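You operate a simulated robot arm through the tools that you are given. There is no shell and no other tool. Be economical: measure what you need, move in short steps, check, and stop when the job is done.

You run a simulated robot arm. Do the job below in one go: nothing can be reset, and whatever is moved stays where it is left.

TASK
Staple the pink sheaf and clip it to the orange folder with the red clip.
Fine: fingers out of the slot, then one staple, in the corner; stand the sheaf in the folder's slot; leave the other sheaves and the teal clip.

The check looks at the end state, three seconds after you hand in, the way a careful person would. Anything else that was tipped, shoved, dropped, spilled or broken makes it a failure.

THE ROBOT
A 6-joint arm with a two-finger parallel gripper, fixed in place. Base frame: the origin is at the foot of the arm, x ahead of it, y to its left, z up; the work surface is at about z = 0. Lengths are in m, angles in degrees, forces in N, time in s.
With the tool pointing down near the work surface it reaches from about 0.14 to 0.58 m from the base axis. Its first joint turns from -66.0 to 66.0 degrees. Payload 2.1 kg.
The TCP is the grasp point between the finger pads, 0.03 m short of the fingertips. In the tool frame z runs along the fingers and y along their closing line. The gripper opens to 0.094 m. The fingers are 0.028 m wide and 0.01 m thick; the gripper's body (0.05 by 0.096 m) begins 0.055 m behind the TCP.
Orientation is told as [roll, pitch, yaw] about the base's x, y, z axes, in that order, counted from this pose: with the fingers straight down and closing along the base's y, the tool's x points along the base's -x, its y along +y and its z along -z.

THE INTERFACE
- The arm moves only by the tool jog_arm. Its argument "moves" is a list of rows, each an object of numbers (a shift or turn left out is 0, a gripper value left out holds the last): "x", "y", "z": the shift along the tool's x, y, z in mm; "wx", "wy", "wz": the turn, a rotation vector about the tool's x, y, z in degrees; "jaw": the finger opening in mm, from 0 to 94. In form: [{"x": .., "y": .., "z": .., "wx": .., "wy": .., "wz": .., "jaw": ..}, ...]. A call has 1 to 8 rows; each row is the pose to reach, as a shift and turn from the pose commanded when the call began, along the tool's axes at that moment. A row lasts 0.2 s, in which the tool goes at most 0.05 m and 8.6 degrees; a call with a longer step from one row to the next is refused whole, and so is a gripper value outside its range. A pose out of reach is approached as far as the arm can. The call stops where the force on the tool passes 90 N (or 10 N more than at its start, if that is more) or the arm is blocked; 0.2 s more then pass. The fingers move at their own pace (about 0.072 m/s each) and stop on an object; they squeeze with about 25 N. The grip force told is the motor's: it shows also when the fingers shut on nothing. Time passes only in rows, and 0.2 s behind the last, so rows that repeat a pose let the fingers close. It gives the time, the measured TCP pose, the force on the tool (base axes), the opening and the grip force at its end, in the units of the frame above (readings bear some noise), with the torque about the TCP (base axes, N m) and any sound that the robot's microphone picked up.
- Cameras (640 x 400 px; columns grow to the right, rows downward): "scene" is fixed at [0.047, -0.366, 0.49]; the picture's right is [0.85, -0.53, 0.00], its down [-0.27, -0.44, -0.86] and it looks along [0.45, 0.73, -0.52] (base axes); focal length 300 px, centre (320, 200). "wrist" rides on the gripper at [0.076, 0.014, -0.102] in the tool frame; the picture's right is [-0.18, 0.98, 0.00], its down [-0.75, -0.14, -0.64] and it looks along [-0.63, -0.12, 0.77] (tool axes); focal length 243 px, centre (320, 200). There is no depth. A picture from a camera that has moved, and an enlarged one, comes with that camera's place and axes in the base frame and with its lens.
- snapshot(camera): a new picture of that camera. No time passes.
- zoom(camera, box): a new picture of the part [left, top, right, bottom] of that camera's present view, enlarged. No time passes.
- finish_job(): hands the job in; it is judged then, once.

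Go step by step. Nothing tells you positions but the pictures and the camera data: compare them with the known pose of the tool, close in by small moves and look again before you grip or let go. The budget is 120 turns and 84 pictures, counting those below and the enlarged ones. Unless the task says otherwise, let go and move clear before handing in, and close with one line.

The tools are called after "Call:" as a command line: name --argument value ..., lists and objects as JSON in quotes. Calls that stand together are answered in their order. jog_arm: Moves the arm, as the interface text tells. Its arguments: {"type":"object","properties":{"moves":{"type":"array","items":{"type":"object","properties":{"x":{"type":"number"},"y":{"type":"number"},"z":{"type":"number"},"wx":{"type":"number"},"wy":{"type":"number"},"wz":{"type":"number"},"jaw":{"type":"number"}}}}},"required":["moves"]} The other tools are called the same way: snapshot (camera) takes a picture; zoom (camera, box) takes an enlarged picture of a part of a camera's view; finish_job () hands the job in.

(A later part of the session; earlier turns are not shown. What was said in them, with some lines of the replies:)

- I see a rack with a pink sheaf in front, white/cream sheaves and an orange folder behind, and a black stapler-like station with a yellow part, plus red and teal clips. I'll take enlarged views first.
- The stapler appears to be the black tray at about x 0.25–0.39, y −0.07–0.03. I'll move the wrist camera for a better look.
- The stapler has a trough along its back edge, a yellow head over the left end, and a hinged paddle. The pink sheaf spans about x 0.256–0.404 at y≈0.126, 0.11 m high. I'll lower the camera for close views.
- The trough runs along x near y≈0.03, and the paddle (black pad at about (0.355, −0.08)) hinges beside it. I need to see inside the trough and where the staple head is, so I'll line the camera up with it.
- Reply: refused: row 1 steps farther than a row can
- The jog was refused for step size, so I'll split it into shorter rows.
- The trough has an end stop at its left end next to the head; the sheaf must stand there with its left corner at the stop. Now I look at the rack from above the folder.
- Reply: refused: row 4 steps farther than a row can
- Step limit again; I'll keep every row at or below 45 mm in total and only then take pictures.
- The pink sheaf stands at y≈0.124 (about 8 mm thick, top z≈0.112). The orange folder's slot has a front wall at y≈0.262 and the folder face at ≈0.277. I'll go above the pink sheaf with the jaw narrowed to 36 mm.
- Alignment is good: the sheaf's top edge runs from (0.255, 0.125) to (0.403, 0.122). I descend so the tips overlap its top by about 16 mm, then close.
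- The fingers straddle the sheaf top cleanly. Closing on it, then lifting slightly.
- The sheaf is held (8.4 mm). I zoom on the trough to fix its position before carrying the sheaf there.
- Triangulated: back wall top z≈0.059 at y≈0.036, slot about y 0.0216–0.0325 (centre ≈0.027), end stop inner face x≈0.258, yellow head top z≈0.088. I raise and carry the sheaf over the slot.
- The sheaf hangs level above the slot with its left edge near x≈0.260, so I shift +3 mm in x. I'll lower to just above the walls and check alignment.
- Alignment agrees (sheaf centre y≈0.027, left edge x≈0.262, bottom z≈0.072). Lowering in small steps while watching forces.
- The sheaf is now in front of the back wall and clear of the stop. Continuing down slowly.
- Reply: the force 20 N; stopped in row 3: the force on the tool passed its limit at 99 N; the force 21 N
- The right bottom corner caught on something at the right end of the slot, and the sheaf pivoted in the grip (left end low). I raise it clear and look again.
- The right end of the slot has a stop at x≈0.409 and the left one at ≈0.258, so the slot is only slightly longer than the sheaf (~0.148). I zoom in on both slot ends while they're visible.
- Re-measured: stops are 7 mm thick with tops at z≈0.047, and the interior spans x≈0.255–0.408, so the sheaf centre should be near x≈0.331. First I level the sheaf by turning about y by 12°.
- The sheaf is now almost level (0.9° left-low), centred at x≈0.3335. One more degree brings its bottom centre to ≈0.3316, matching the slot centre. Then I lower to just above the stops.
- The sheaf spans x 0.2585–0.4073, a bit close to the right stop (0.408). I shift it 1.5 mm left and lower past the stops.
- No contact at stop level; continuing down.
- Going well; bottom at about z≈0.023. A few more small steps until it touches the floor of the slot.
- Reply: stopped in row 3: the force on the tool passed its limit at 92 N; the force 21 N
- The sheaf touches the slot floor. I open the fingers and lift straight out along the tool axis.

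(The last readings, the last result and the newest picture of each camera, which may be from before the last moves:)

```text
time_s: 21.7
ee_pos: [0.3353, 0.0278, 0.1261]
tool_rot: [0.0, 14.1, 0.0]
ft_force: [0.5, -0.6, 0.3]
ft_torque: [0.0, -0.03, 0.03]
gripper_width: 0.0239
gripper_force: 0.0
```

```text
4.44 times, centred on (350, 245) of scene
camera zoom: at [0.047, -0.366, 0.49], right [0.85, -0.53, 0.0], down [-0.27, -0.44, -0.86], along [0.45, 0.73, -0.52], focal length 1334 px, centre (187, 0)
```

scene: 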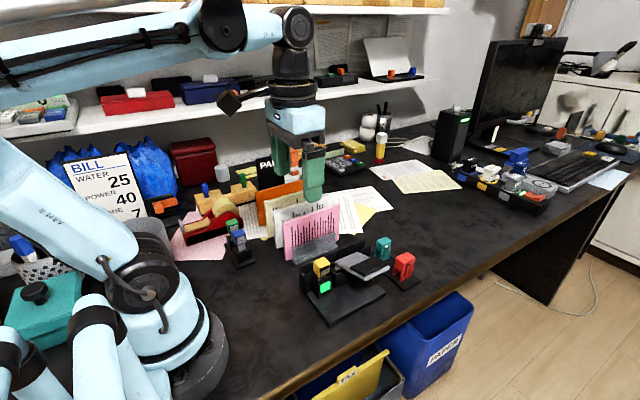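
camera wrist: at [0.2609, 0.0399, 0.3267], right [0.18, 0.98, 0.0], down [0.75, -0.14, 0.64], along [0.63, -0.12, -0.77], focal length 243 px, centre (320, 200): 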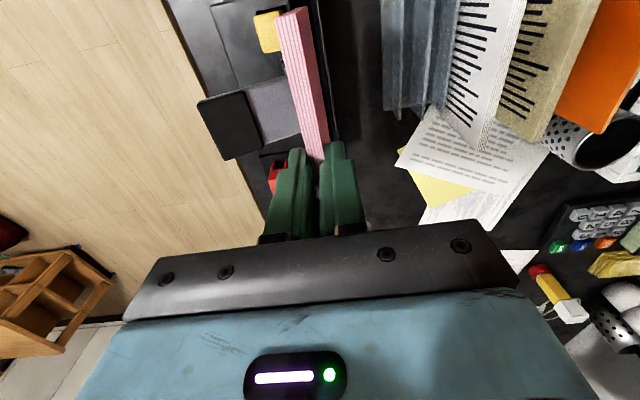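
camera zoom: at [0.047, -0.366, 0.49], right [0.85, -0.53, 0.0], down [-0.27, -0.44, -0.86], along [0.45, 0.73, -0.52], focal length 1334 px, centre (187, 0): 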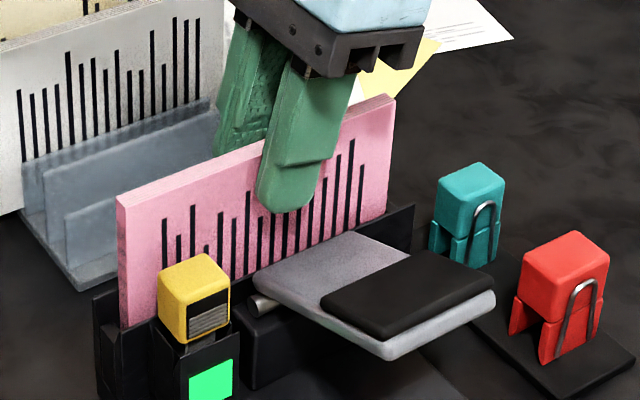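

The sheaf stands freely in the slot. I lift off, straighten the tool and view the sheaf and paddle.

Call:
jog_arm --moves '[{"z": -20}, {"z": -50}, {"z": -85}, {"z": -100, "wy": -7}, {"z": -110, "wy": -14}]'

Call:
jog_arm --moves '[{"y": -30, "jaw": 0}, {"y": -60}, {"y": -100}, {"y": -106, "x": 20}]'

Call:
zoom --camera "scene" --box '[280, 150, 420, 310]'

Call:
snapshot --camera "wrist"

```text
time_s: 22.9
ee_pos: [0.3624, 0.028, 0.2334]
tool_rot: [0.0, -0.1, 0.1]
ft_force: [-0.3, -0.4, -0.8]
ft_torque: [0.0, -0.02, -0.01]
gripper_width: 0.0241
gripper_force: 0.1
```

```text
time_s: 23.9
ee_pos: [0.3422, -0.0795, 0.2333]
tool_rot: [0.0, 0.0, 0.1]
ft_force: [0.5, 0.0, 0.2]
ft_torque: [0.01, -0.03, 0.0]
gripper_width: 0.0
gripper_force: 24.9
```

```text
2.50 times, centred on (350, 230) of scene
camera zoom: at [0.047, -0.366, 0.49], right [0.85, -0.53, 0.0], down [-0.27, -0.44, -0.86], along [0.45, 0.73, -0.52], focal length 750 px, centre (245, 125)
```

zoom: 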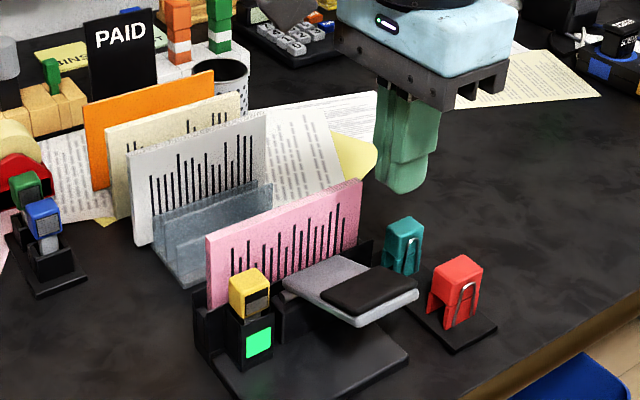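

```text
37 pictures are left
camera wrist: at [0.2662, -0.0651, 0.3346], right [0.18, 0.98, 0.0], down [0.75, -0.14, 0.64], along [0.63, -0.12, -0.77], focal length 243 px, centre (320, 200)
```

wrist: 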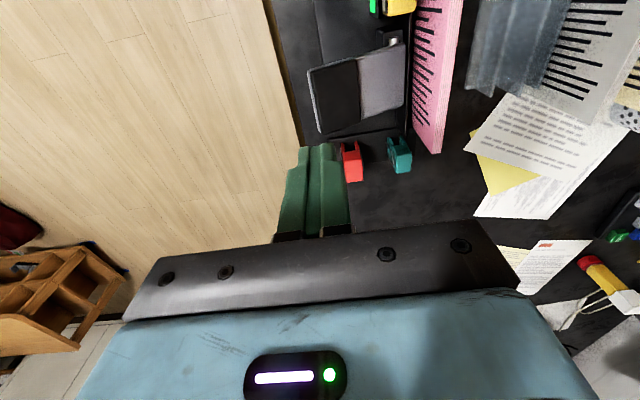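

Sheaf stands in the stapler, lamp green. The paddle's black pad centres around (0.343, −0.063) at z≈0.09. With fingers closed, I descend over it.

Call:
jog_arm --moves '[{"y": 14, "z": 35}, {"y": 14, "z": 65}, {"y": 14, "z": 90}, {"y": 14, "z": 98}]'

Call:
zoom --camera "scene" --box '[300, 190, 430, 310]'

```text
time_s: 24.9
ee_pos: [0.3432, -0.0637, 0.1344]
tool_rot: [0.1, 0.1, 0.0]
ft_force: [0.7, -0.4, 0.3]
ft_torque: [0.04, -0.02, 0.02]
gripper_width: 0.0
gripper_force: 24.8
```

```text
3.33 times, centred on (365, 250) of scene
camera zoom: at [0.047, -0.366, 0.49], right [0.85, -0.53, 0.0], down [-0.27, -0.44, -0.86], along [0.45, 0.73, -0.52], focal length 1000 px, centre (170, 33)
```

zoom: 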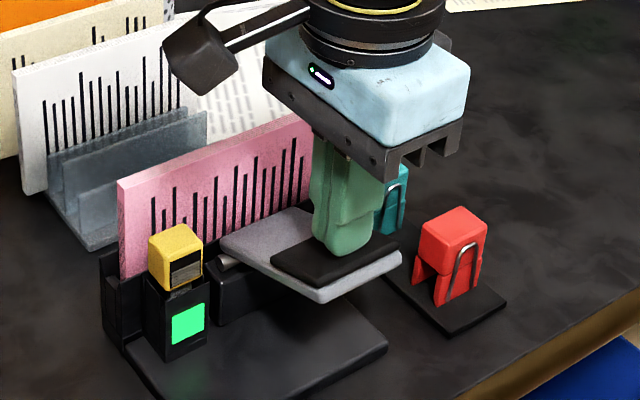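

The tips are right above the black pad. Pressing down gently, in one stroke of small rows.

Call:
jog_arm --moves '[{"z": 4}, {"z": 8}, {"z": 12}, {"z": 16}, {"z": 20}]'

```text
time_s: 26.1
ee_pos: [0.3421, -0.0664, 0.1162]
tool_rot: [-0.1, 0.1, 0.0]
ft_force: [3.3, -12.9, 16.7]
ft_torque: [-0.53, -0.08, 0.03]
gripper_width: 0.0
gripper_force: 25.1
```

The lever is moving against a spring, no click yet. Continuing the same stroke.

Call:
jog_arm --moves '[{"z": 3}, {"z": 6}, {"z": 9}, {"z": 12}]'

```text
time_s: 27.1
ee_pos: [0.3428, -0.0651, 0.1071]
tool_rot: [-0.4, 0.2, 0.1]
ft_force: [-4.4, 2.4, 46.0]
ft_torque: [-0.08, -0.23, -0.03]
gripper_width: 0.0002
gripper_force: 25.3
stopped in row 4: the force on the tool passed its limit at 97 N (the readings are from after the stop); the commanded pose is now the measured one
```

Call:
zoom --camera "scene" --box '[300, 190, 430, 310]'

```text
3.33 times, centred on (365, 250) of scene
camera zoom: at [0.0469, -0.3659, 0.4901], right [0.85, -0.53, 0.0], down [-0.27, -0.44, -0.86], along [0.45, 0.73, -0.52], focal length 1000 px, centre (170, 33)
```

zoom: 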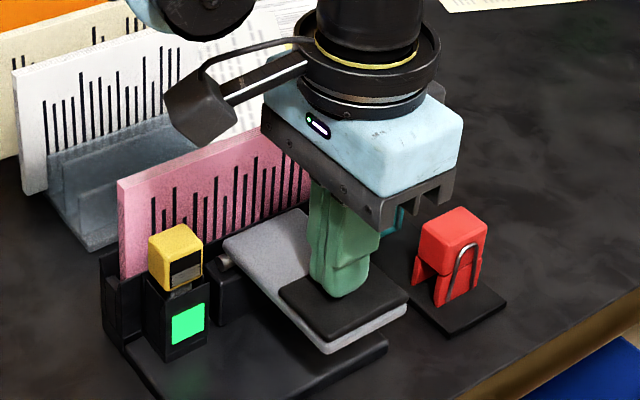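

The lever is at the bottom of its travel. I lift off and inspect the lamp, the paddle and the sheaf's corner.

Call:
jog_arm --moves '[{"z": -20}, {"z": -50}, {"z": -90}, {"z": -130}, {"z": -130}]'

Call:
zoom --camera "scene" --box '[300, 210, 400, 310]'

```text
time_s: 28.3
ee_pos: [0.3429, -0.0671, 0.2359]
tool_rot: [-0.4, 0.2, 0.1]
ft_force: [0.3, 0.2, 0.4]
ft_torque: [-0.01, 0.01, 0.01]
gripper_width: 0.0
gripper_force: 25.0
```

```text
4.00 times, centred on (350, 260) of scene
camera zoom: at [0.047, -0.366, 0.49], right [0.85, -0.53, 0.0], down [-0.27, -0.44, -0.86], along [0.45, 0.73, -0.52], focal length 1200 px, centre (200, -40)
```

zoom: 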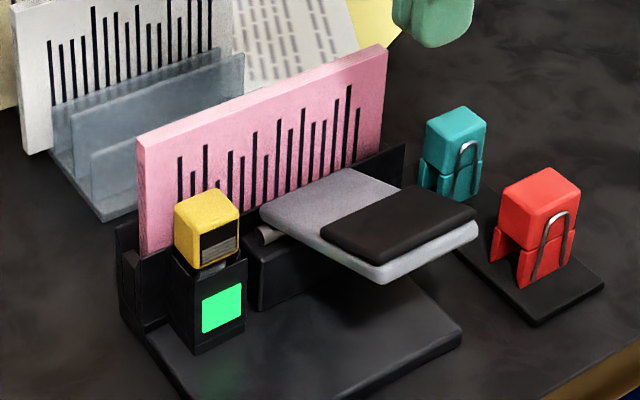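

The paddle has sprung back and the lamp is still green, but no sound was reported, and the corner is hidden. I won't press again blindly; I'll lift the sheaf and inspect its corner. First I go above it and look.

Call:
jog_arm --moves '[{"x": 4, "y": 40, "wx": -0.4, "wy": -0.2, "jaw": 30}, {"x": 8, "y": 75, "wx": -0.4, "wy": -0.2}, {"x": 11.5, "y": 93, "z": 20, "wx": -0.4, "wy": -0.2}, {"x": 11.5, "y": 93, "z": 45, "wx": -0.4, "wy": -0.2}]'

Call:
snapshot --camera "wrist"

```text
time_s: 29.3
ee_pos: [0.3324, 0.0276, 0.1898]
tool_rot: [0.0, 0.0, 0.1]
ft_force: [0.0, 0.4, 0.4]
ft_torque: [-0.02, -0.02, 0.01]
gripper_width: 0.0301
gripper_force: 0.0
```

```text
33 pictures are left
camera wrist: at [0.2572, 0.0414, 0.291], right [0.18, 0.98, 0.0], down [0.75, -0.14, 0.64], along [0.63, -0.12, -0.77], focal length 243 px, centre (320, 200)
```

wrist: 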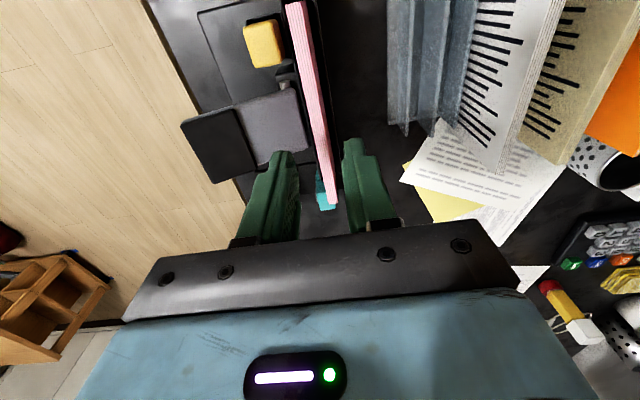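

The sheaf is upright at y≈0.026. I descend, grip it (a bit deeper) and lift it to inspect.

Call:
jog_arm --moves '[{"y": -1.5, "z": 30}, {"y": -1.5, "z": 52}, {"y": -1.5, "z": 62}, {"y": -1.5, "z": 62, "jaw": 0}, {"y": -1.5, "z": 62}, {"y": -1.5, "z": 62}]'

Call:
jog_arm --moves '[{"z": -20}, {"z": -45}, {"z": -70}, {"z": -95}, {"z": -95}]'

Call:
zoom --camera "scene" --box '[300, 150, 400, 260]'

```text
time_s: 30.7
ee_pos: [0.3312, 0.0257, 0.1289]
tool_rot: [0.0, 0.1, 0.0]
ft_force: [-0.1, 0.6, 1.2]
ft_torque: [0.02, -0.01, -0.04]
gripper_width: 0.008
gripper_force: 25.1
```

```text
time_s: 31.9
ee_pos: [0.3326, 0.0239, 0.2254]
tool_rot: [0.1, 0.0, 0.0]
ft_force: [-0.2, 0.2, -1.0]
ft_torque: [-0.03, -0.02, -0.02]
gripper_width: 0.0084
gripper_force: 25.1
```

```text
3.64 times, centred on (350, 205) of scene
camera zoom: at [0.047, -0.366, 0.49], right [0.85, -0.53, 0.0], down [-0.27, -0.44, -0.86], along [0.45, 0.73, -0.52], focal length 1091 px, centre (211, 182)
```

zoom: 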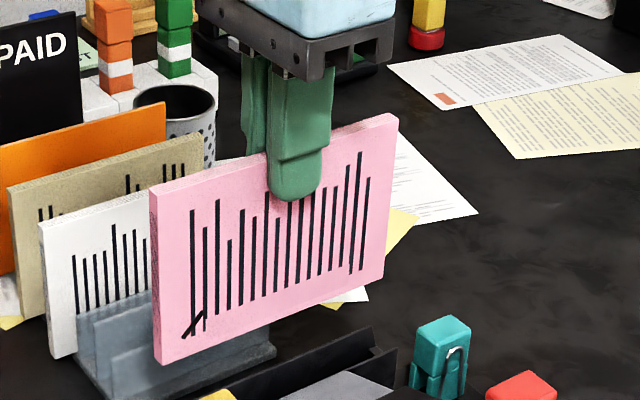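

A diagonal staple is now visible in the lower-left corner: stapled once. Next I raise the sheaf and carry it toward the folder, stopping short at y≈0.215 to measure the folder slot.

Call:
jog_arm --moves '[{"z": -20}, {"z": -32, "y": 40}, {"z": -32, "y": 80}, {"z": -32, "y": 120}, {"z": -32, "y": 160}, {"z": -32, "y": 190}, {"z": -32, "y": 190}]'

Call:
snapshot --camera "wrist"

Call:
zoom --camera "wrist" --box '[290, 0, 470, 180]'

```text
time_s: 33.5
ee_pos: [0.3311, 0.2149, 0.2565]
tool_rot: [0.0, 0.0, 0.0]
ft_force: [-1.4, -0.4, -2.3]
ft_torque: [0.03, -0.01, -0.03]
gripper_width: 0.0084
gripper_force: 24.7
```

```text
31 pictures are left
camera wrist: at [0.256, 0.2292, 0.3583], right [0.18, 0.98, 0.0], down [0.75, -0.14, 0.64], along [0.63, -0.12, -0.77], focal length 243 px, centre (320, 200)
```

wrist: 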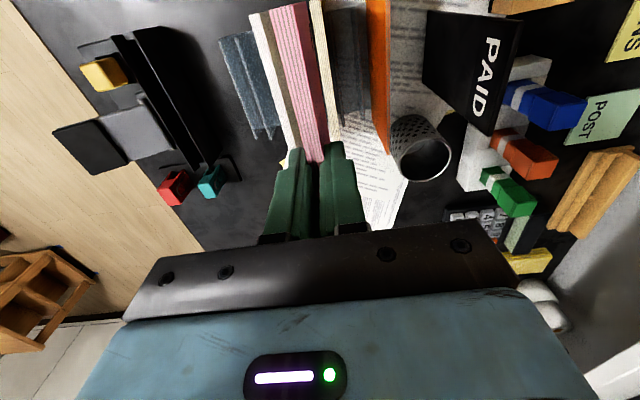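

```text
2.22 times, centred on (380, 90) of wrist
camera zoom: at [0.256, 0.2292, 0.3583], right [0.18, 0.98, 0.0], down [0.75, -0.14, 0.64], along [0.63, -0.12, -0.77], focal length 539 px, centre (187, 444)
```

zoom: 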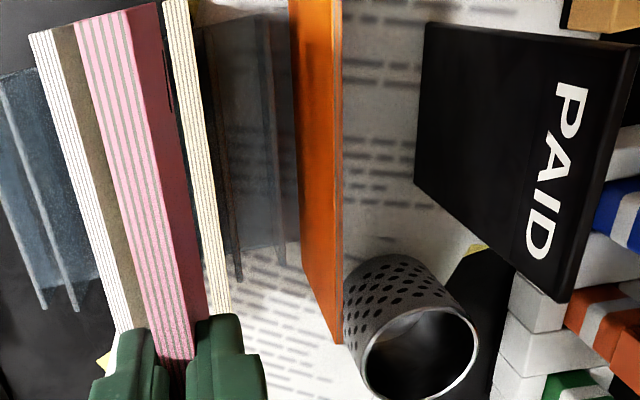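

Folder front face y≈0.2775 (top z≈0.11), its slot's front wall at y≈0.262 with top z≈0.04. To keep the rear finger clear of the folder I tilt the sheaf top 6.5° toward −y and bring its bottom edge over the gap at y≈0.272.

Call:
jog_arm --moves '[{"y": 15, "wx": -3.3}, {"y": 30, "wx": -6.5}, {"y": 44, "wx": -6.5}, {"y": 44, "wx": -6.5}]'

Call:
zoom --camera "wrist" --box '[200, 0, 420, 200]'

Call:
zoom --camera "scene" --box '[240, 110, 380, 250]'

```text
time_s: 34.5
ee_pos: [0.3305, 0.2584, 0.2562]
tool_rot: [6.6, 0.0, 0.1]
ft_force: [1.2, 0.2, -1.2]
ft_torque: [-0.02, 0.03, 0.01]
gripper_width: 0.0081
gripper_force: 25.6
```

```text
2.00 times, centred on (310, 100) of wrist
camera zoom: at [0.2556, 0.2608, 0.3593], right [0.18, 0.98, 0.11], down [0.75, -0.21, 0.62], along [0.63, -0.03, -0.78], focal length 485 px, centre (340, 400)
```

zoom: 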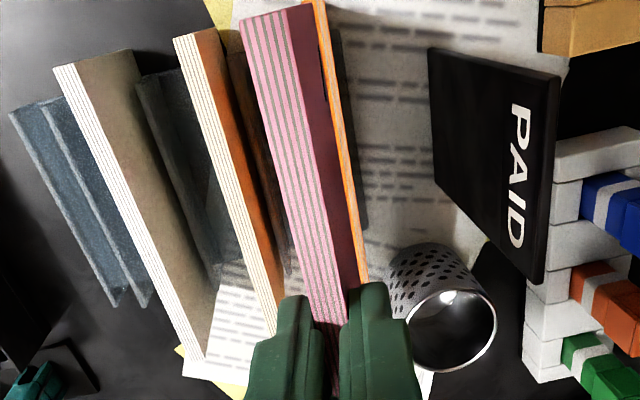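

```text
2.86 times, centred on (310, 180) of scene
camera zoom: at [0.047, -0.366, 0.49], right [0.85, -0.53, 0.0], down [-0.27, -0.44, -0.86], along [0.45, 0.73, -0.52], focal length 858 px, centre (349, 257)
```

zoom: 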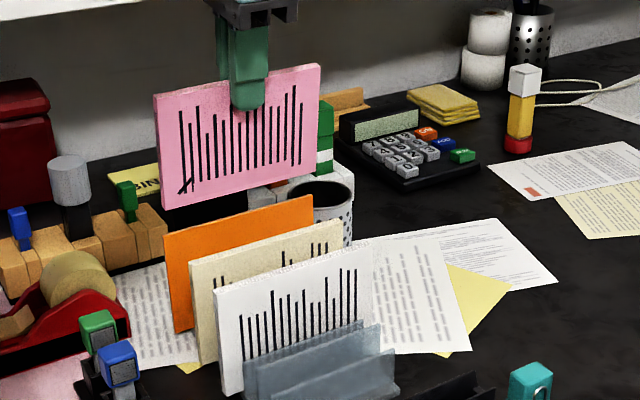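

Clearances look right: bottom-back edge y≈0.275 versus folder face 0.2775; folder top z≈0.114. I lower straight down to just above the front wall and check.

Call:
jog_arm --moves '[{"x": -1, "y": -4.0, "z": 34.8}, {"x": -1, "y": -7.5, "z": 65}, {"x": -1, "y": -10.3, "z": 89.4}, {"x": -1, "y": -10.3, "z": 89.4}]'

Call:
zoom --camera "wrist" --box '[200, 0, 420, 200]'

Call:
zoom --camera "scene" --box '[250, 150, 350, 250]'

```text
time_s: 35.5
ee_pos: [0.332, 0.2601, 0.1657]
tool_rot: [6.5, 0.0, 0.0]
ft_force: [-0.2, 0.7, -2.2]
ft_torque: [-0.03, 0.0, 0.0]
gripper_width: 0.0084
gripper_force: 24.9
```

```text
2.00 times, centred on (310, 100) of wrist
camera zoom: at [0.2571, 0.2614, 0.2685], right [0.18, 0.98, 0.11], down [0.75, -0.21, 0.62], along [0.63, -0.03, -0.78], focal length 485 px, centre (340, 400)
```

zoom: 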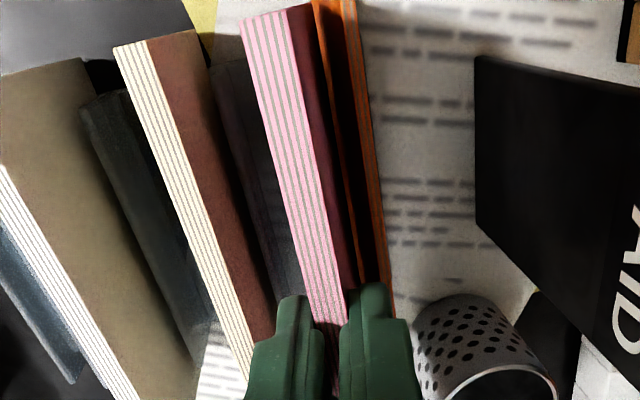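

```text
4.00 times, centred on (300, 200) of scene
camera zoom: at [0.047, -0.366, 0.49], right [0.85, -0.53, 0.0], down [-0.27, -0.44, -0.86], along [0.45, 0.73, -0.52], focal length 1200 px, centre (400, 200)
```

zoom: 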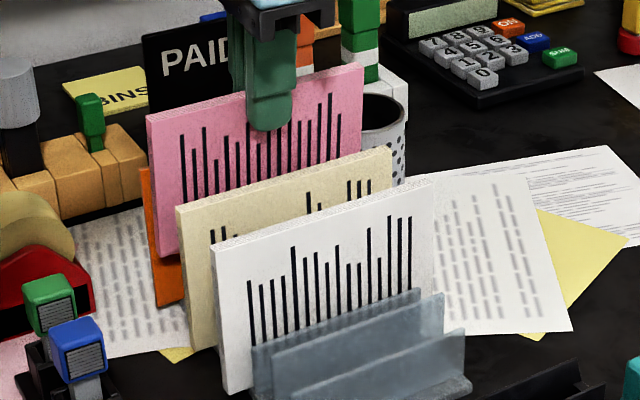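

The sheaf hangs between the cream sheaf and the folder without touching either. Continuing down in small steps.

Call:
jog_arm --moves '[{"y": -0.5, "z": 4}, {"y": -0.9, "z": 8}, {"y": -1.4, "z": 12}, {"y": -1.8, "z": 16}, {"y": -1.8, "z": 16}]'

Call:
zoom --camera "wrist" --box '[200, 0, 420, 200]'

```text
time_s: 36.7
ee_pos: [0.3326, 0.2582, 0.15]
tool_rot: [6.5, 0.1, 0.1]
ft_force: [1.4, 0.2, -1.0]
ft_torque: [-0.01, -0.02, -0.02]
gripper_width: 0.0083
gripper_force: 24.7
```

```text
2.00 times, centred on (310, 100) of wrist
camera zoom: at [0.2567, 0.2615, 0.2529], right [0.18, 0.98, 0.11], down [0.75, -0.21, 0.62], along [0.63, -0.03, -0.78], focal length 485 px, centre (340, 400)
```

zoom: 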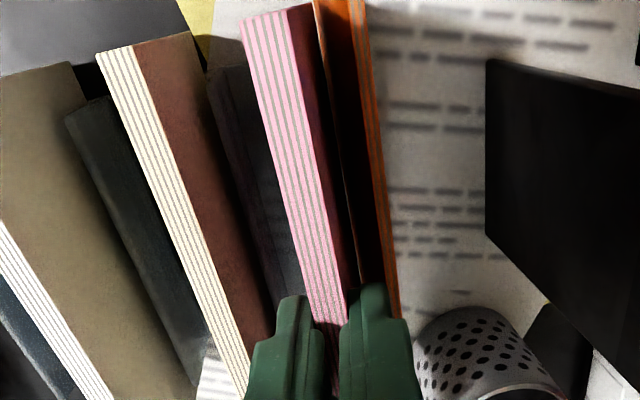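

Call:
jog_arm --moves '[{"y": -0.5, "z": 4}, {"y": -0.9, "z": 8}, {"y": -1.4, "z": 12}, {"y": -1.4, "z": 12}]'

Call:
zoom --camera "scene" --box '[250, 150, 350, 250]'

```text
time_s: 37.7
ee_pos: [0.3319, 0.2589, 0.1372]
tool_rot: [6.6, 0.0, 0.0]
ft_force: [-0.3, -0.1, -1.3]
ft_torque: [-0.01, 0.02, 0.01]
gripper_width: 0.0082
gripper_force: 25.0
```

```text
4.00 times, centred on (300, 200) of scene
camera zoom: at [0.047, -0.366, 0.49], right [0.85, -0.53, 0.0], down [-0.27, -0.44, -0.86], along [0.45, 0.73, -0.52], focal length 1200 px, centre (400, 200)
```

zoom: 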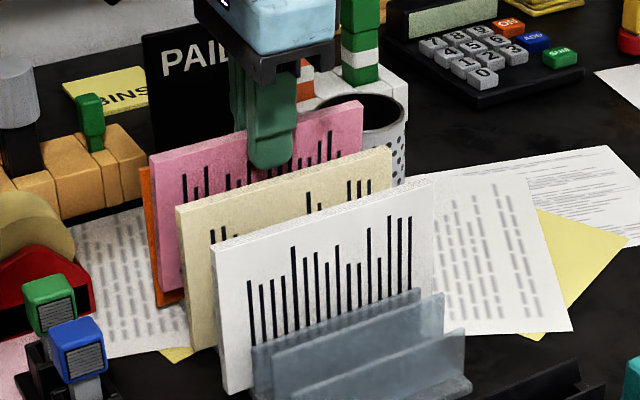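

No contact forces; bottom at z≈0.023. Lowering the rest with care.

Call:
jog_arm --moves '[{"y": -0.3, "z": 3}, {"y": -0.7, "z": 6}, {"y": -1.0, "z": 9}, {"y": -1.0, "z": 9}]'

```text
time_s: 38.7
ee_pos: [0.3317, 0.2597, 0.1281]
tool_rot: [6.6, 0.0, 0.0]
ft_force: [-0.3, 3.8, 0.6]
ft_torque: [0.31, 0.03, 0.01]
gripper_width: 0.0084
gripper_force: 24.6
```

Light contact with the slot's front wall, bottom about 6 mm above the floor. I open only slightly (to 11 mm) so the rear finger doesn't push the folder, then look.

Call:
jog_arm --moves '[{"jaw": 11}, {"jaw": 11}, {"jaw": 11}]'

Call:
zoom --camera "wrist" --box '[200, 0, 420, 200]'

```text
time_s: 39.5
ee_pos: [0.3316, 0.2604, 0.1279]
tool_rot: [6.5, 0.0, 0.0]
ft_force: [-0.3, -1.1, -0.5]
ft_torque: [-0.04, -0.01, 0.04]
gripper_width: 0.0108
gripper_force: 0.1
```

```text
2.00 times, centred on (310, 100) of wrist
camera zoom: at [0.2565, 0.2618, 0.2315], right [0.18, 0.98, 0.11], down [0.75, -0.21, 0.62], along [0.63, -0.03, -0.78], focal length 485 px, centre (340, 400)
```

zoom: 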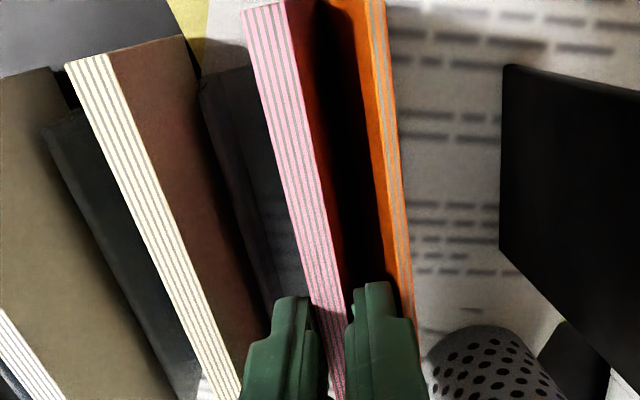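

Released. I back out along the tool axis, going slowly at first.

Call:
jog_arm --moves '[{"z": -5}, {"z": -12}, {"z": -25}, {"z": -50}, {"z": -80}, {"z": -100, "wx": 3}, {"z": -100, "wx": 6.5}]'

Call:
snapshot --camera "wrist"

Call:
zoom --camera "scene" --box '[250, 150, 350, 250]'

```text
time_s: 41.1
ee_pos: [0.3317, 0.2463, 0.2281]
tool_rot: [-0.1, 0.0, 0.0]
ft_force: [-0.1, -0.3, 0.5]
ft_torque: [0.0, 0.02, -0.01]
gripper_width: 0.011
gripper_force: 0.0
```

```text
22 pictures are left
camera wrist: at [0.2567, 0.262, 0.3308], right [0.18, 0.98, 0.0], down [0.75, -0.14, 0.64], along [0.63, -0.12, -0.77], focal length 243 px, centre (320, 200)
```

wrist: 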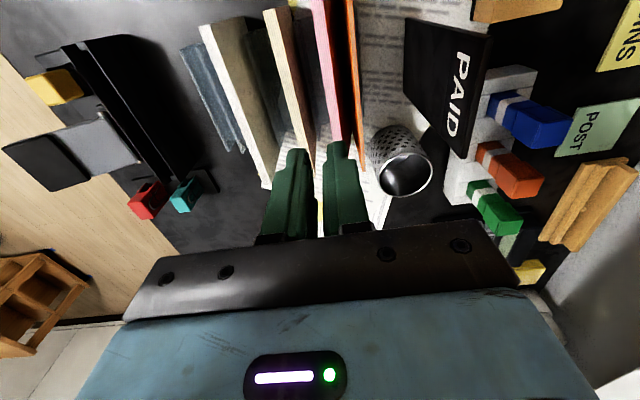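

```text
4.00 times, centred on (300, 200) of scene
camera zoom: at [0.047, -0.366, 0.49], right [0.85, -0.53, 0.0], down [-0.27, -0.44, -0.86], along [0.45, 0.73, -0.52], focal length 1200 px, centre (400, 200)
```

zoom: 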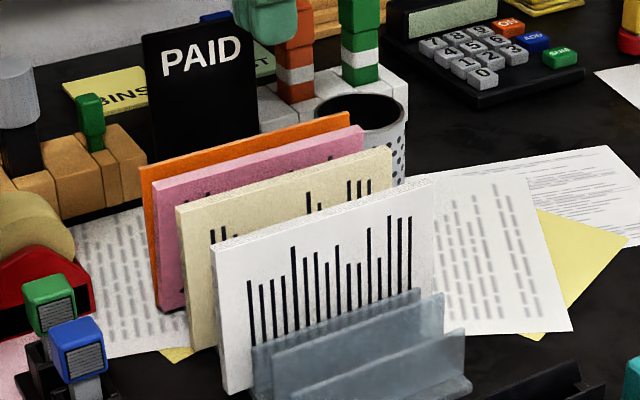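

The sheaf stands in the folder's slot. I zoom to measure the gap at the top, and look at the red clip.

Call:
zoom --camera "wrist" --box '[270, 0, 400, 150]'

Call:
zoom --camera "scene" --box '[375, 235, 425, 295]'

```text
2.67 times, centred on (335, 75) of wrist
camera zoom: at [0.2567, 0.262, 0.3308], right [0.18, 0.98, 0.0], down [0.75, -0.14, 0.64], along [0.63, -0.12, -0.77], focal length 647 px, centre (280, 533)
```

zoom: 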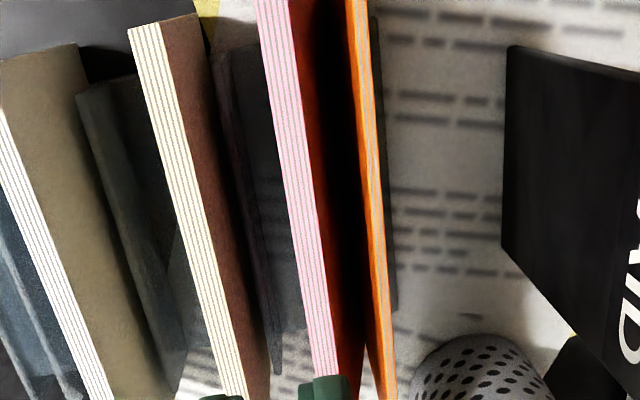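

```text
6.67 times, centred on (400, 265) of scene
camera zoom: at [0.047, -0.366, 0.49], right [0.85, -0.53, 0.0], down [-0.27, -0.44, -0.86], along [0.45, 0.73, -0.52], focal length 2001 px, centre (-213, -233)
```

zoom: 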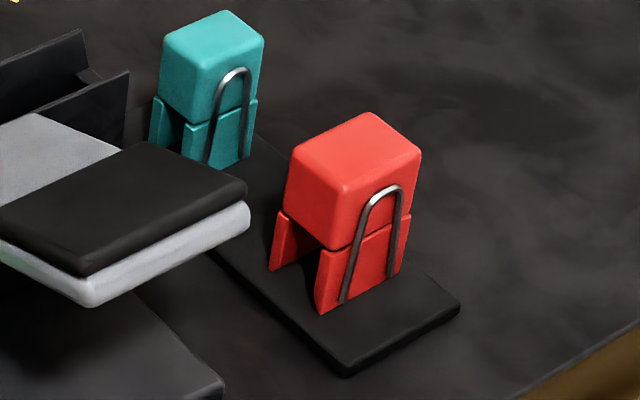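

The sheaf leans slightly forward at the top (sheaf 0.254–0.262, folder 0.277–0.2825), while the clip mouth is only about 16–18 mm. I'll straddle both with wide-open fingers and gently close part-way to bring the sheaf upright without touching the folder.

Call:
jog_arm --moves '[{"y": 28.7, "jaw": 52}, {"y": 28.7, "jaw": 52}, {"y": 28.7, "z": 30}, {"y": 28.7, "z": 60}, {"y": 28.7, "z": 75}, {"y": 28.7, "z": 75}]'

Call:
snapshot --camera "wrist"

```text
time_s: 42.5
ee_pos: [0.3312, 0.276, 0.1521]
tool_rot: [-0.1, 0.0, -0.1]
ft_force: [0.6, 0.5, -0.6]
ft_torque: [-0.01, -0.01, 0.02]
gripper_width: 0.0521
gripper_force: 0.1
```

```text
18 pictures are left
camera wrist: at [0.256, 0.2901, 0.2547], right [0.18, 0.98, 0.0], down [0.75, -0.14, 0.64], along [0.63, -0.12, -0.77], focal length 243 px, centre (320, 200)
```

wrist: 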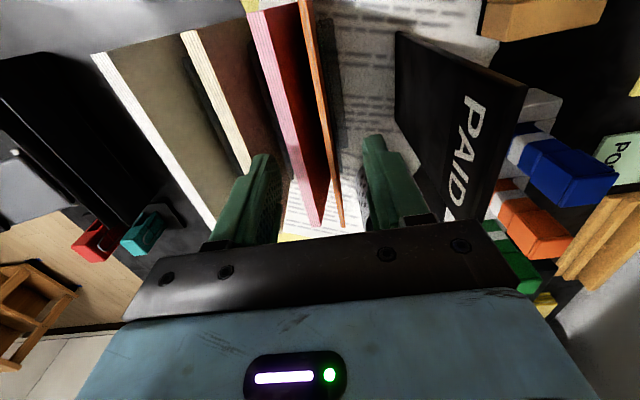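

The front finger fits between the cream sheaf and the pink one, and the rear finger is behind the folder. I lower 24 mm and close to 18 mm.

Call:
jog_arm --moves '[{"z": 12}, {"z": 24}, {"z": 24, "jaw": 40}, {"z": 24, "jaw": 30}, {"z": 24, "jaw": 23}, {"z": 24, "jaw": 18}, {"z": 24, "jaw": 18}]'

Call:
snapshot --camera "wrist"

```text
time_s: 44.1
ee_pos: [0.3314, 0.2763, 0.129]
tool_rot: [0.0, 0.0, 0.0]
ft_force: [0.9, 0.6, -0.4]
ft_torque: [0.02, 0.0, 0.03]
gripper_width: 0.0179
gripper_force: 0.1
```

```text
17 pictures are left
camera wrist: at [0.2566, 0.291, 0.2311], right [0.18, 0.98, 0.0], down [0.75, -0.14, 0.64], along [0.63, -0.12, -0.77], focal length 243 px, centre (320, 200)
```

wrist: 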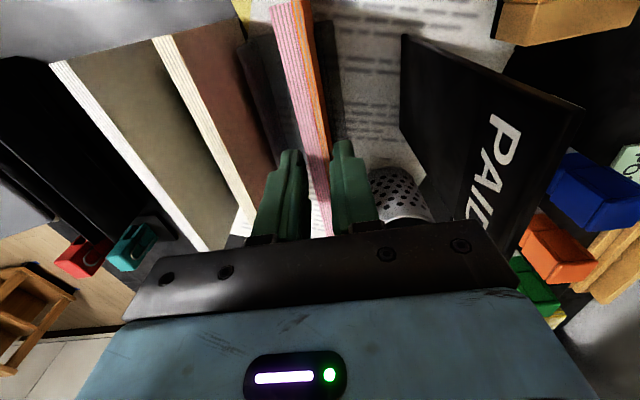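

The sheaf is now nearly flush with the folder. I close to 15 mm, reopen, lift out, and go over to the red clip.

Call:
jog_arm --moves '[{"jaw": 15}, {"jaw": 15}, {"jaw": 24}, {"jaw": 34}, {"jaw": 34, "z": -15}, {"jaw": 34, "z": -50}, {"jaw": 34, "z": -90}, {"jaw": 34, "z": -120}]'

Call:
zoom --camera "wrist" --box '[220, 0, 400, 180]'

```text
time_s: 45.9
ee_pos: [0.3317, 0.2777, 0.2511]
tool_rot: [0.0, 0.0, 0.1]
ft_force: [-1.1, 0.5, 0.4]
ft_torque: [0.0, -0.01, 0.01]
gripper_width: 0.0339
gripper_force: 0.0
```

```text
2.22 times, centred on (310, 90) of wrist
camera zoom: at [0.2564, 0.2912, 0.3526], right [0.18, 0.98, 0.0], down [0.75, -0.14, 0.64], along [0.63, -0.12, -0.77], focal length 539 px, centre (342, 444)
```

zoom: 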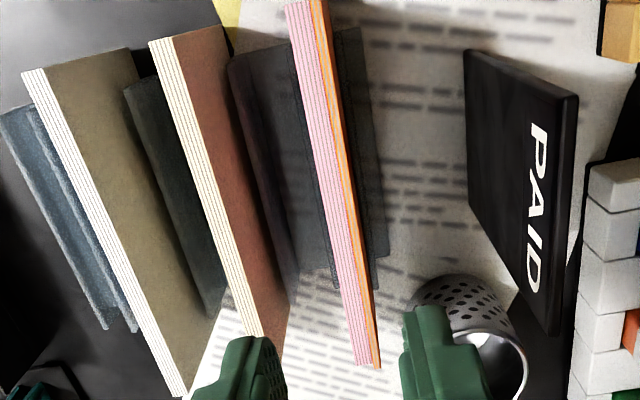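

Sheaf and folder are flush: together y 0.2677–0.2817 near x=0.32. Now I move over the red clip at about (0.448, −0.056).

Call:
jog_arm --moves '[{"x": -14, "y": -42, "jaw": 50}, {"x": -28, "y": -84}, {"x": -42, "y": -126}, {"x": -56, "y": -168}, {"x": -70, "y": -210}, {"x": -84, "y": -252}, {"x": -98, "y": -294}, {"x": -112, "y": -333}]'

Call:
jog_arm --moves '[{"z": 35}, {"z": 70}, {"z": 100}, {"z": 110}]'

Call:
snapshot --camera "wrist"

Call:
zoom --camera "scene" --box '[350, 190, 450, 300]'

```text
time_s: 47.7
ee_pos: [0.4438, -0.0569, 0.2491]
tool_rot: [0.1, -0.1, 0.0]
ft_force: [0.2, 1.2, -0.4]
ft_torque: [0.01, 0.01, 0.01]
gripper_width: 0.0497
gripper_force: 0.1
```

```text
time_s: 48.7
ee_pos: [0.4437, -0.0559, 0.1392]
tool_rot: [0.1, 0.1, 0.0]
ft_force: [-1.3, -0.7, 0.0]
ft_torque: [-0.01, -0.03, -0.04]
gripper_width: 0.05
gripper_force: 0.1
```

```text
15 pictures are left
camera wrist: at [0.3683, -0.0426, 0.2408], right [0.18, 0.98, 0.0], down [0.75, -0.14, 0.64], along [0.63, -0.12, -0.77], focal length 243 px, centre (320, 200)
```

wrist: 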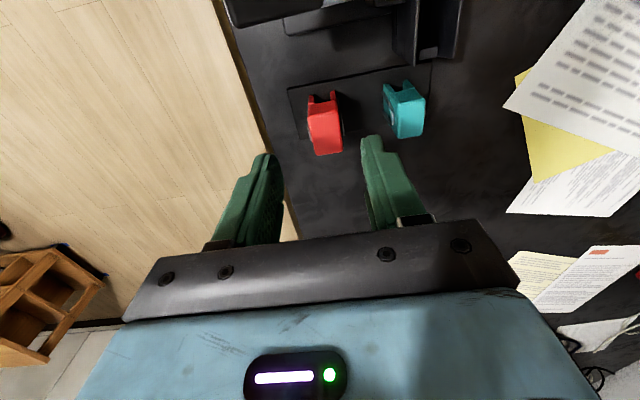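

```text
3.64 times, centred on (400, 245) of scene
camera zoom: at [0.047, -0.366, 0.49], right [0.85, -0.53, 0.0], down [-0.27, -0.44, -0.86], along [0.45, 0.73, -0.52], focal length 1091 px, centre (29, 36)
```

zoom: 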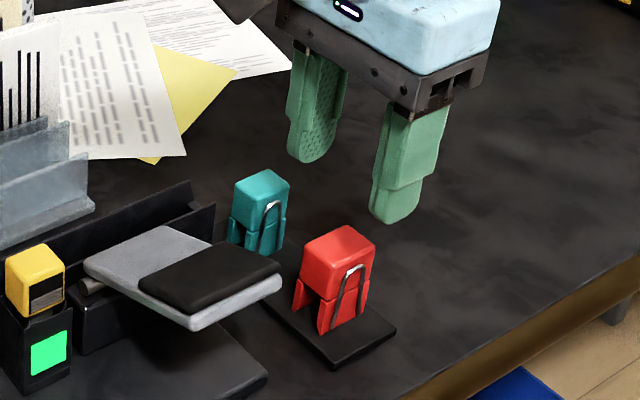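

The red block's top is centred near (0.452, −0.055), z≈0.06, about 26 mm wide in y. I'll grip only its upper block (tips at about z≈0.037), staying off the legs.

Call:
jog_arm --moves '[{"x": -8, "y": 0.5, "z": 30}, {"x": -8, "y": 0.5, "z": 58}, {"x": -8, "y": 0.5, "z": 72}, {"x": -8, "y": 0.5, "z": 72}]'

Call:
zoom --camera "scene" --box '[365, 220, 435, 300]'

```text
time_s: 49.7
ee_pos: [0.4515, -0.0563, 0.0667]
tool_rot: [0.0, 0.0, 0.0]
ft_force: [0.5, 0.2, -0.8]
ft_torque: [0.0, -0.02, 0.02]
gripper_width: 0.05
gripper_force: 0.0
```

```text
5.00 times, centred on (400, 260) of scene
camera zoom: at [0.047, -0.366, 0.49], right [0.85, -0.53, 0.0], down [-0.27, -0.44, -0.86], along [0.45, 0.73, -0.52], focal length 1501 px, centre (-80, -100)
```

zoom: 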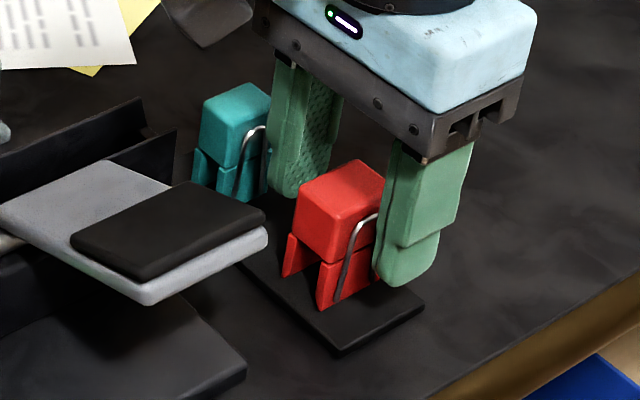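

The finger sits a few mm too far in +x; the clip's centre is nearer x≈0.445. I shift 6 mm back and close.

Call:
jog_arm --moves '[{"x": 6}, {"x": 6}, {"x": 6, "jaw": 0}, {"x": 6, "jaw": 0}, {"x": 6, "jaw": 0}]'

Call:
jog_arm --moves '[{"z": -10}, {"z": -30}, {"z": -60}, {"z": -95}]'

Call:
zoom --camera "scene" --box '[365, 180, 435, 260]'

```text
time_s: 50.9
ee_pos: [0.4459, -0.0558, 0.0681]
tool_rot: [0.0, 0.0, 0.0]
ft_force: [-0.2, 0.1, 0.2]
ft_torque: [-0.04, 0.03, 0.02]
gripper_width: 0.0231
gripper_force: 25.0
```

```text
time_s: 51.9
ee_pos: [0.4449, -0.0546, 0.1601]
tool_rot: [0.0, 0.1, 0.0]
ft_force: [0.1, 0.2, -0.4]
ft_torque: [0.01, 0.01, 0.02]
gripper_width: 0.0229
gripper_force: 25.1
```

```text
5.00 times, centred on (400, 220) of scene
camera zoom: at [0.047, -0.366, 0.49], right [0.85, -0.53, 0.0], down [-0.27, -0.44, -0.86], along [0.45, 0.73, -0.52], focal length 1501 px, centre (-80, 100)
```

zoom: 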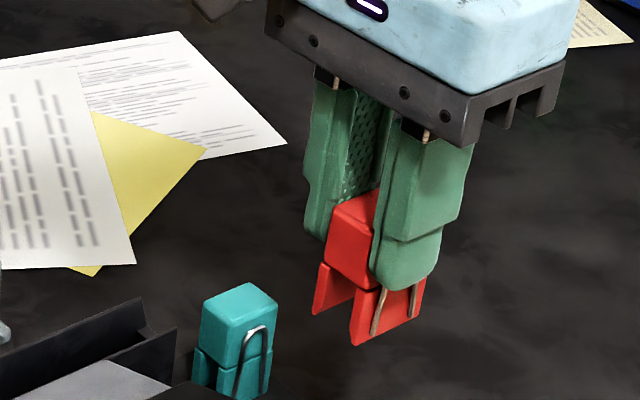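

The red clip is held by its block (22.9 mm). I raise it and carry it over the sheaf and folder at (0.33, 0.2747).

Call:
jog_arm --moves '[{"z": -40}, {"z": -85}]'

Call:
jog_arm --moves '[{"x": 14.4, "y": 41.3}, {"x": 28.8, "y": 82.6}, {"x": 43.2, "y": 123.9}, {"x": 57.6, "y": 165.2}, {"x": 72, "y": 206.5}, {"x": 86.4, "y": 247.8}, {"x": 100.8, "y": 289.1}, {"x": 115, "y": 330.4}]'

Call:
jog_arm --moves '[{"z": 30}, {"z": 55}, {"z": 68}, {"z": 68}]'

Call:
zoom --camera "wrist" --box '[240, 0, 420, 240]'

Call:
zoom --camera "scene" --box '[250, 130, 350, 230]'

```text
time_s: 52.5
ee_pos: [0.4437, -0.0549, 0.2464]
tool_rot: [0.0, 0.0, 0.1]
ft_force: [0.0, -0.2, -0.4]
ft_torque: [0.0, -0.02, 0.01]
gripper_width: 0.0235
gripper_force: 24.9
```

```text
time_s: 54.3
ee_pos: [0.3298, 0.2759, 0.2452]
tool_rot: [0.0, 0.0, -0.1]
ft_force: [-1.0, -0.3, -0.3]
ft_torque: [0.0, 0.0, -0.01]
gripper_width: 0.0231
gripper_force: 25.0
```

```text
time_s: 55.3
ee_pos: [0.3316, 0.2761, 0.178]
tool_rot: [-0.1, 0.0, 0.1]
ft_force: [0.3, -0.2, -0.6]
ft_torque: [0.03, 0.01, -0.01]
gripper_width: 0.0231
gripper_force: 25.2
```

```text
1.67 times, centred on (330, 120) of wrist
camera zoom: at [0.2551, 0.289, 0.2803], right [0.18, 0.98, 0.0], down [0.75, -0.14, 0.64], along [0.63, -0.12, -0.77], focal length 404 px, centre (303, 333)
```

zoom: 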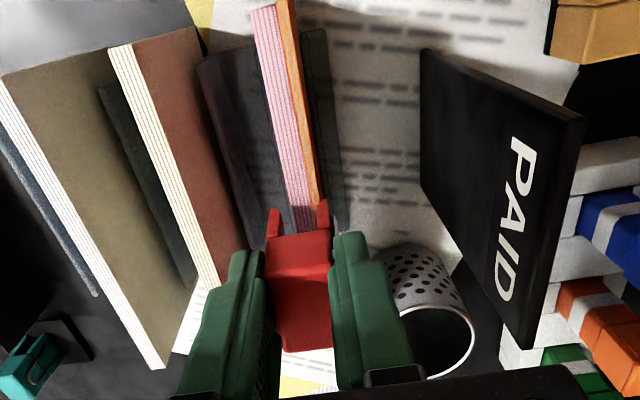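

```text
4.00 times, centred on (300, 180) of scene
camera zoom: at [0.047, -0.366, 0.49], right [0.85, -0.53, 0.0], down [-0.27, -0.44, -0.86], along [0.45, 0.73, -0.52], focal length 1200 px, centre (400, 280)
```

zoom: 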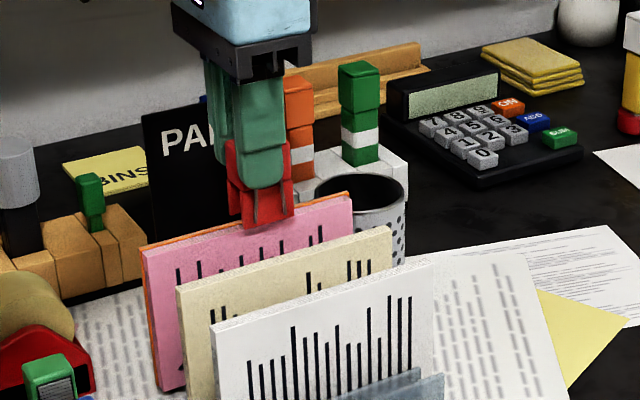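

The legs are just above the stack. I zoom in to compare legs with the sheaf and folder edges before pushing down.

Call:
zoom --camera "wrist" --box '[285, 85, 365, 145]'

```text
6.67 times, centred on (325, 115) of wrist
camera zoom: at [0.2551, 0.289, 0.2803], right [0.18, 0.98, 0.0], down [0.75, -0.14, 0.64], along [0.63, -0.12, -0.77], focal length 1618 px, centre (287, 767)
```

zoom: 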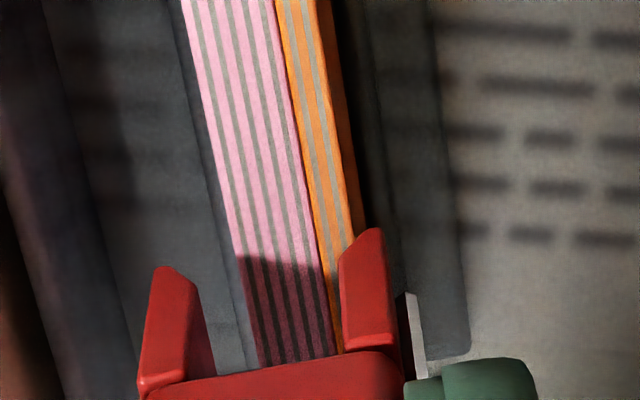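

The clip's mouth (y 0.2665–0.2818) is about 3 mm short of the stack (0.2708–0.2832). I shift +2.9 mm in y and recheck.

Call:
jog_arm --moves '[{"y": 2.9}, {"y": 2.9, "z": 4}, {"y": 2.9, "z": 4}]'

Call:
zoom --camera "wrist" --box '[285, 85, 365, 145]'

```text
time_s: 56.1
ee_pos: [0.3313, 0.2781, 0.1743]
tool_rot: [0.0, 0.0, 0.0]
ft_force: [-0.1, -0.9, -0.2]
ft_torque: [0.0, -0.01, -0.03]
gripper_width: 0.0233
gripper_force: 25.3
```

```text
6.67 times, centred on (325, 115) of wrist
camera zoom: at [0.2556, 0.2924, 0.2764], right [0.18, 0.98, 0.0], down [0.75, -0.14, 0.64], along [0.63, -0.12, -0.77], focal length 1618 px, centre (287, 767)
```

zoom: 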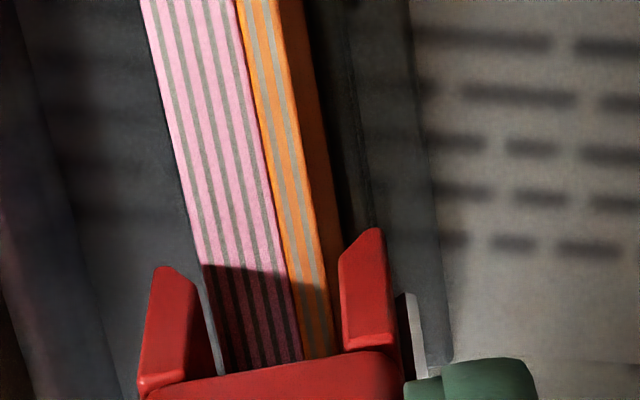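

Now the stack is centred between the legs. Pushing down in small steps, watching forces.

Call:
jog_arm --moves '[{"z": 4}, {"z": 8}, {"z": 11}, {"z": 14}, {"z": 14}]'

```text
time_s: 57.3
ee_pos: [0.3303, 0.2773, 0.1615]
tool_rot: [0.0, 0.1, 0.0]
ft_force: [0.2, -0.5, -0.7]
ft_torque: [0.03, -0.02, 0.0]
gripper_width: 0.0232
gripper_force: 25.3
```

Call:
jog_arm --moves '[{"z": 4}, {"z": 7}, {"z": 10}, {"z": 10}]'

Call:
zoom --camera "scene" --box '[260, 150, 330, 220]'

```text
time_s: 58.3
ee_pos: [0.3306, 0.2778, 0.1514]
tool_rot: [0.0, 0.0, 0.0]
ft_force: [-0.8, 0.1, 23.4]
ft_torque: [0.01, -0.08, -0.02]
gripper_width: 0.0235
gripper_force: 25.5
```

```text
5.71 times, centred on (295, 185) of scene
camera zoom: at [0.0469, -0.3661, 0.49], right [0.85, -0.53, 0.0], down [-0.27, -0.44, -0.86], along [0.45, 0.73, -0.52], focal length 1715 px, centre (463, 286)
```

zoom: 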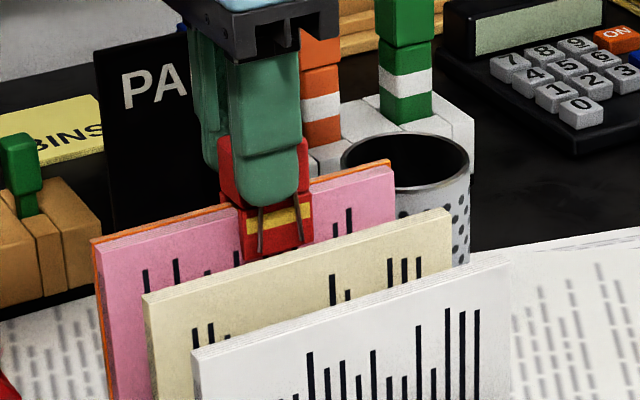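

The clip sits over both the sheaf and the folder; there is firm 23 N seating contact and a yellow band has appeared on it. I let go and lift away.

Call:
jog_arm --moves '[{"jaw": 32}, {"jaw": 32}, {"jaw": 32, "z": -10}, {"jaw": 32, "z": -35}, {"jaw": 32, "z": -70}, {"jaw": 32, "z": -110}, {"jaw": 32, "z": -110, "x": 40}, {"jaw": 32, "z": -110, "x": 80}]'

Call:
zoom --camera "wrist" --box '[240, 30, 400, 190]'

Call:
zoom --camera "scene" --box '[240, 150, 350, 260]'

```text
time_s: 60.1
ee_pos: [0.25, 0.2782, 0.2629]
tool_rot: [0.0, 0.0, 0.0]
ft_force: [0.1, 0.2, -0.1]
ft_torque: [0.01, 0.04, -0.02]
gripper_width: 0.0318
gripper_force: 0.0
```

```text
2.50 times, centred on (320, 110) of wrist
camera zoom: at [0.1749, 0.2916, 0.3645], right [0.18, 0.98, 0.0], down [0.75, -0.14, 0.64], along [0.63, -0.12, -0.77], focal length 606 px, centre (320, 425)
```

zoom: 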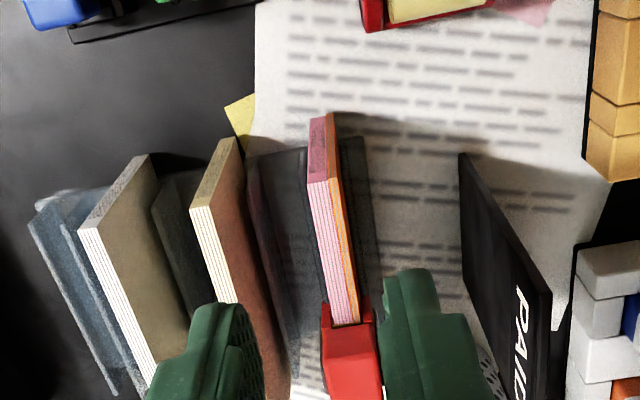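

```text
3.64 times, centred on (295, 205) of scene
camera zoom: at [0.047, -0.366, 0.49], right [0.85, -0.53, 0.0], down [-0.27, -0.44, -0.86], along [0.45, 0.73, -0.52], focal length 1091 px, centre (411, 182)
```

zoom: 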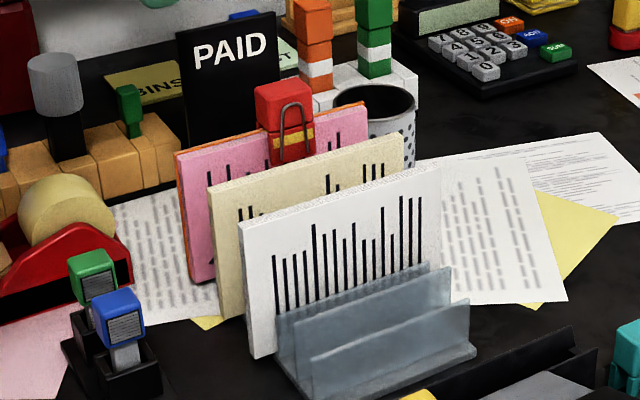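

The clip straddles sheaf and folder squarely, and both stand upright. One last check of the whole scene.

Call:
snapshot --camera "scene"

```text
4 pictures are left
```

scene: 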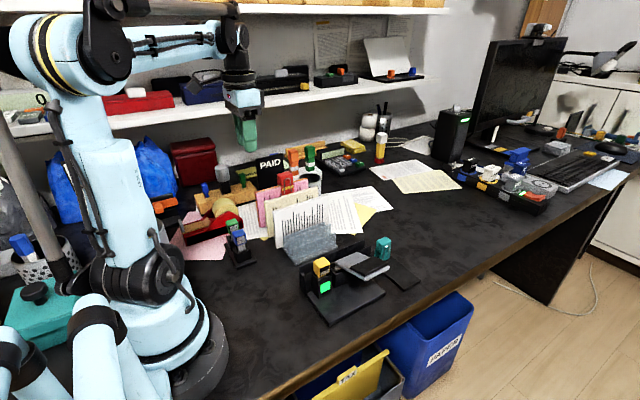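

Everything else is in its place: the other sheaves, the teal clip and the stapler are undisturbed, and the gripper is clear. I'm handing in.

Call:
finish_job

```text
The job is handed in.
```

The pink sheaf has one staple in its lower-left corner, stands in the orange folder's slot, and is held to the folder with the red clip; the job is handed in.
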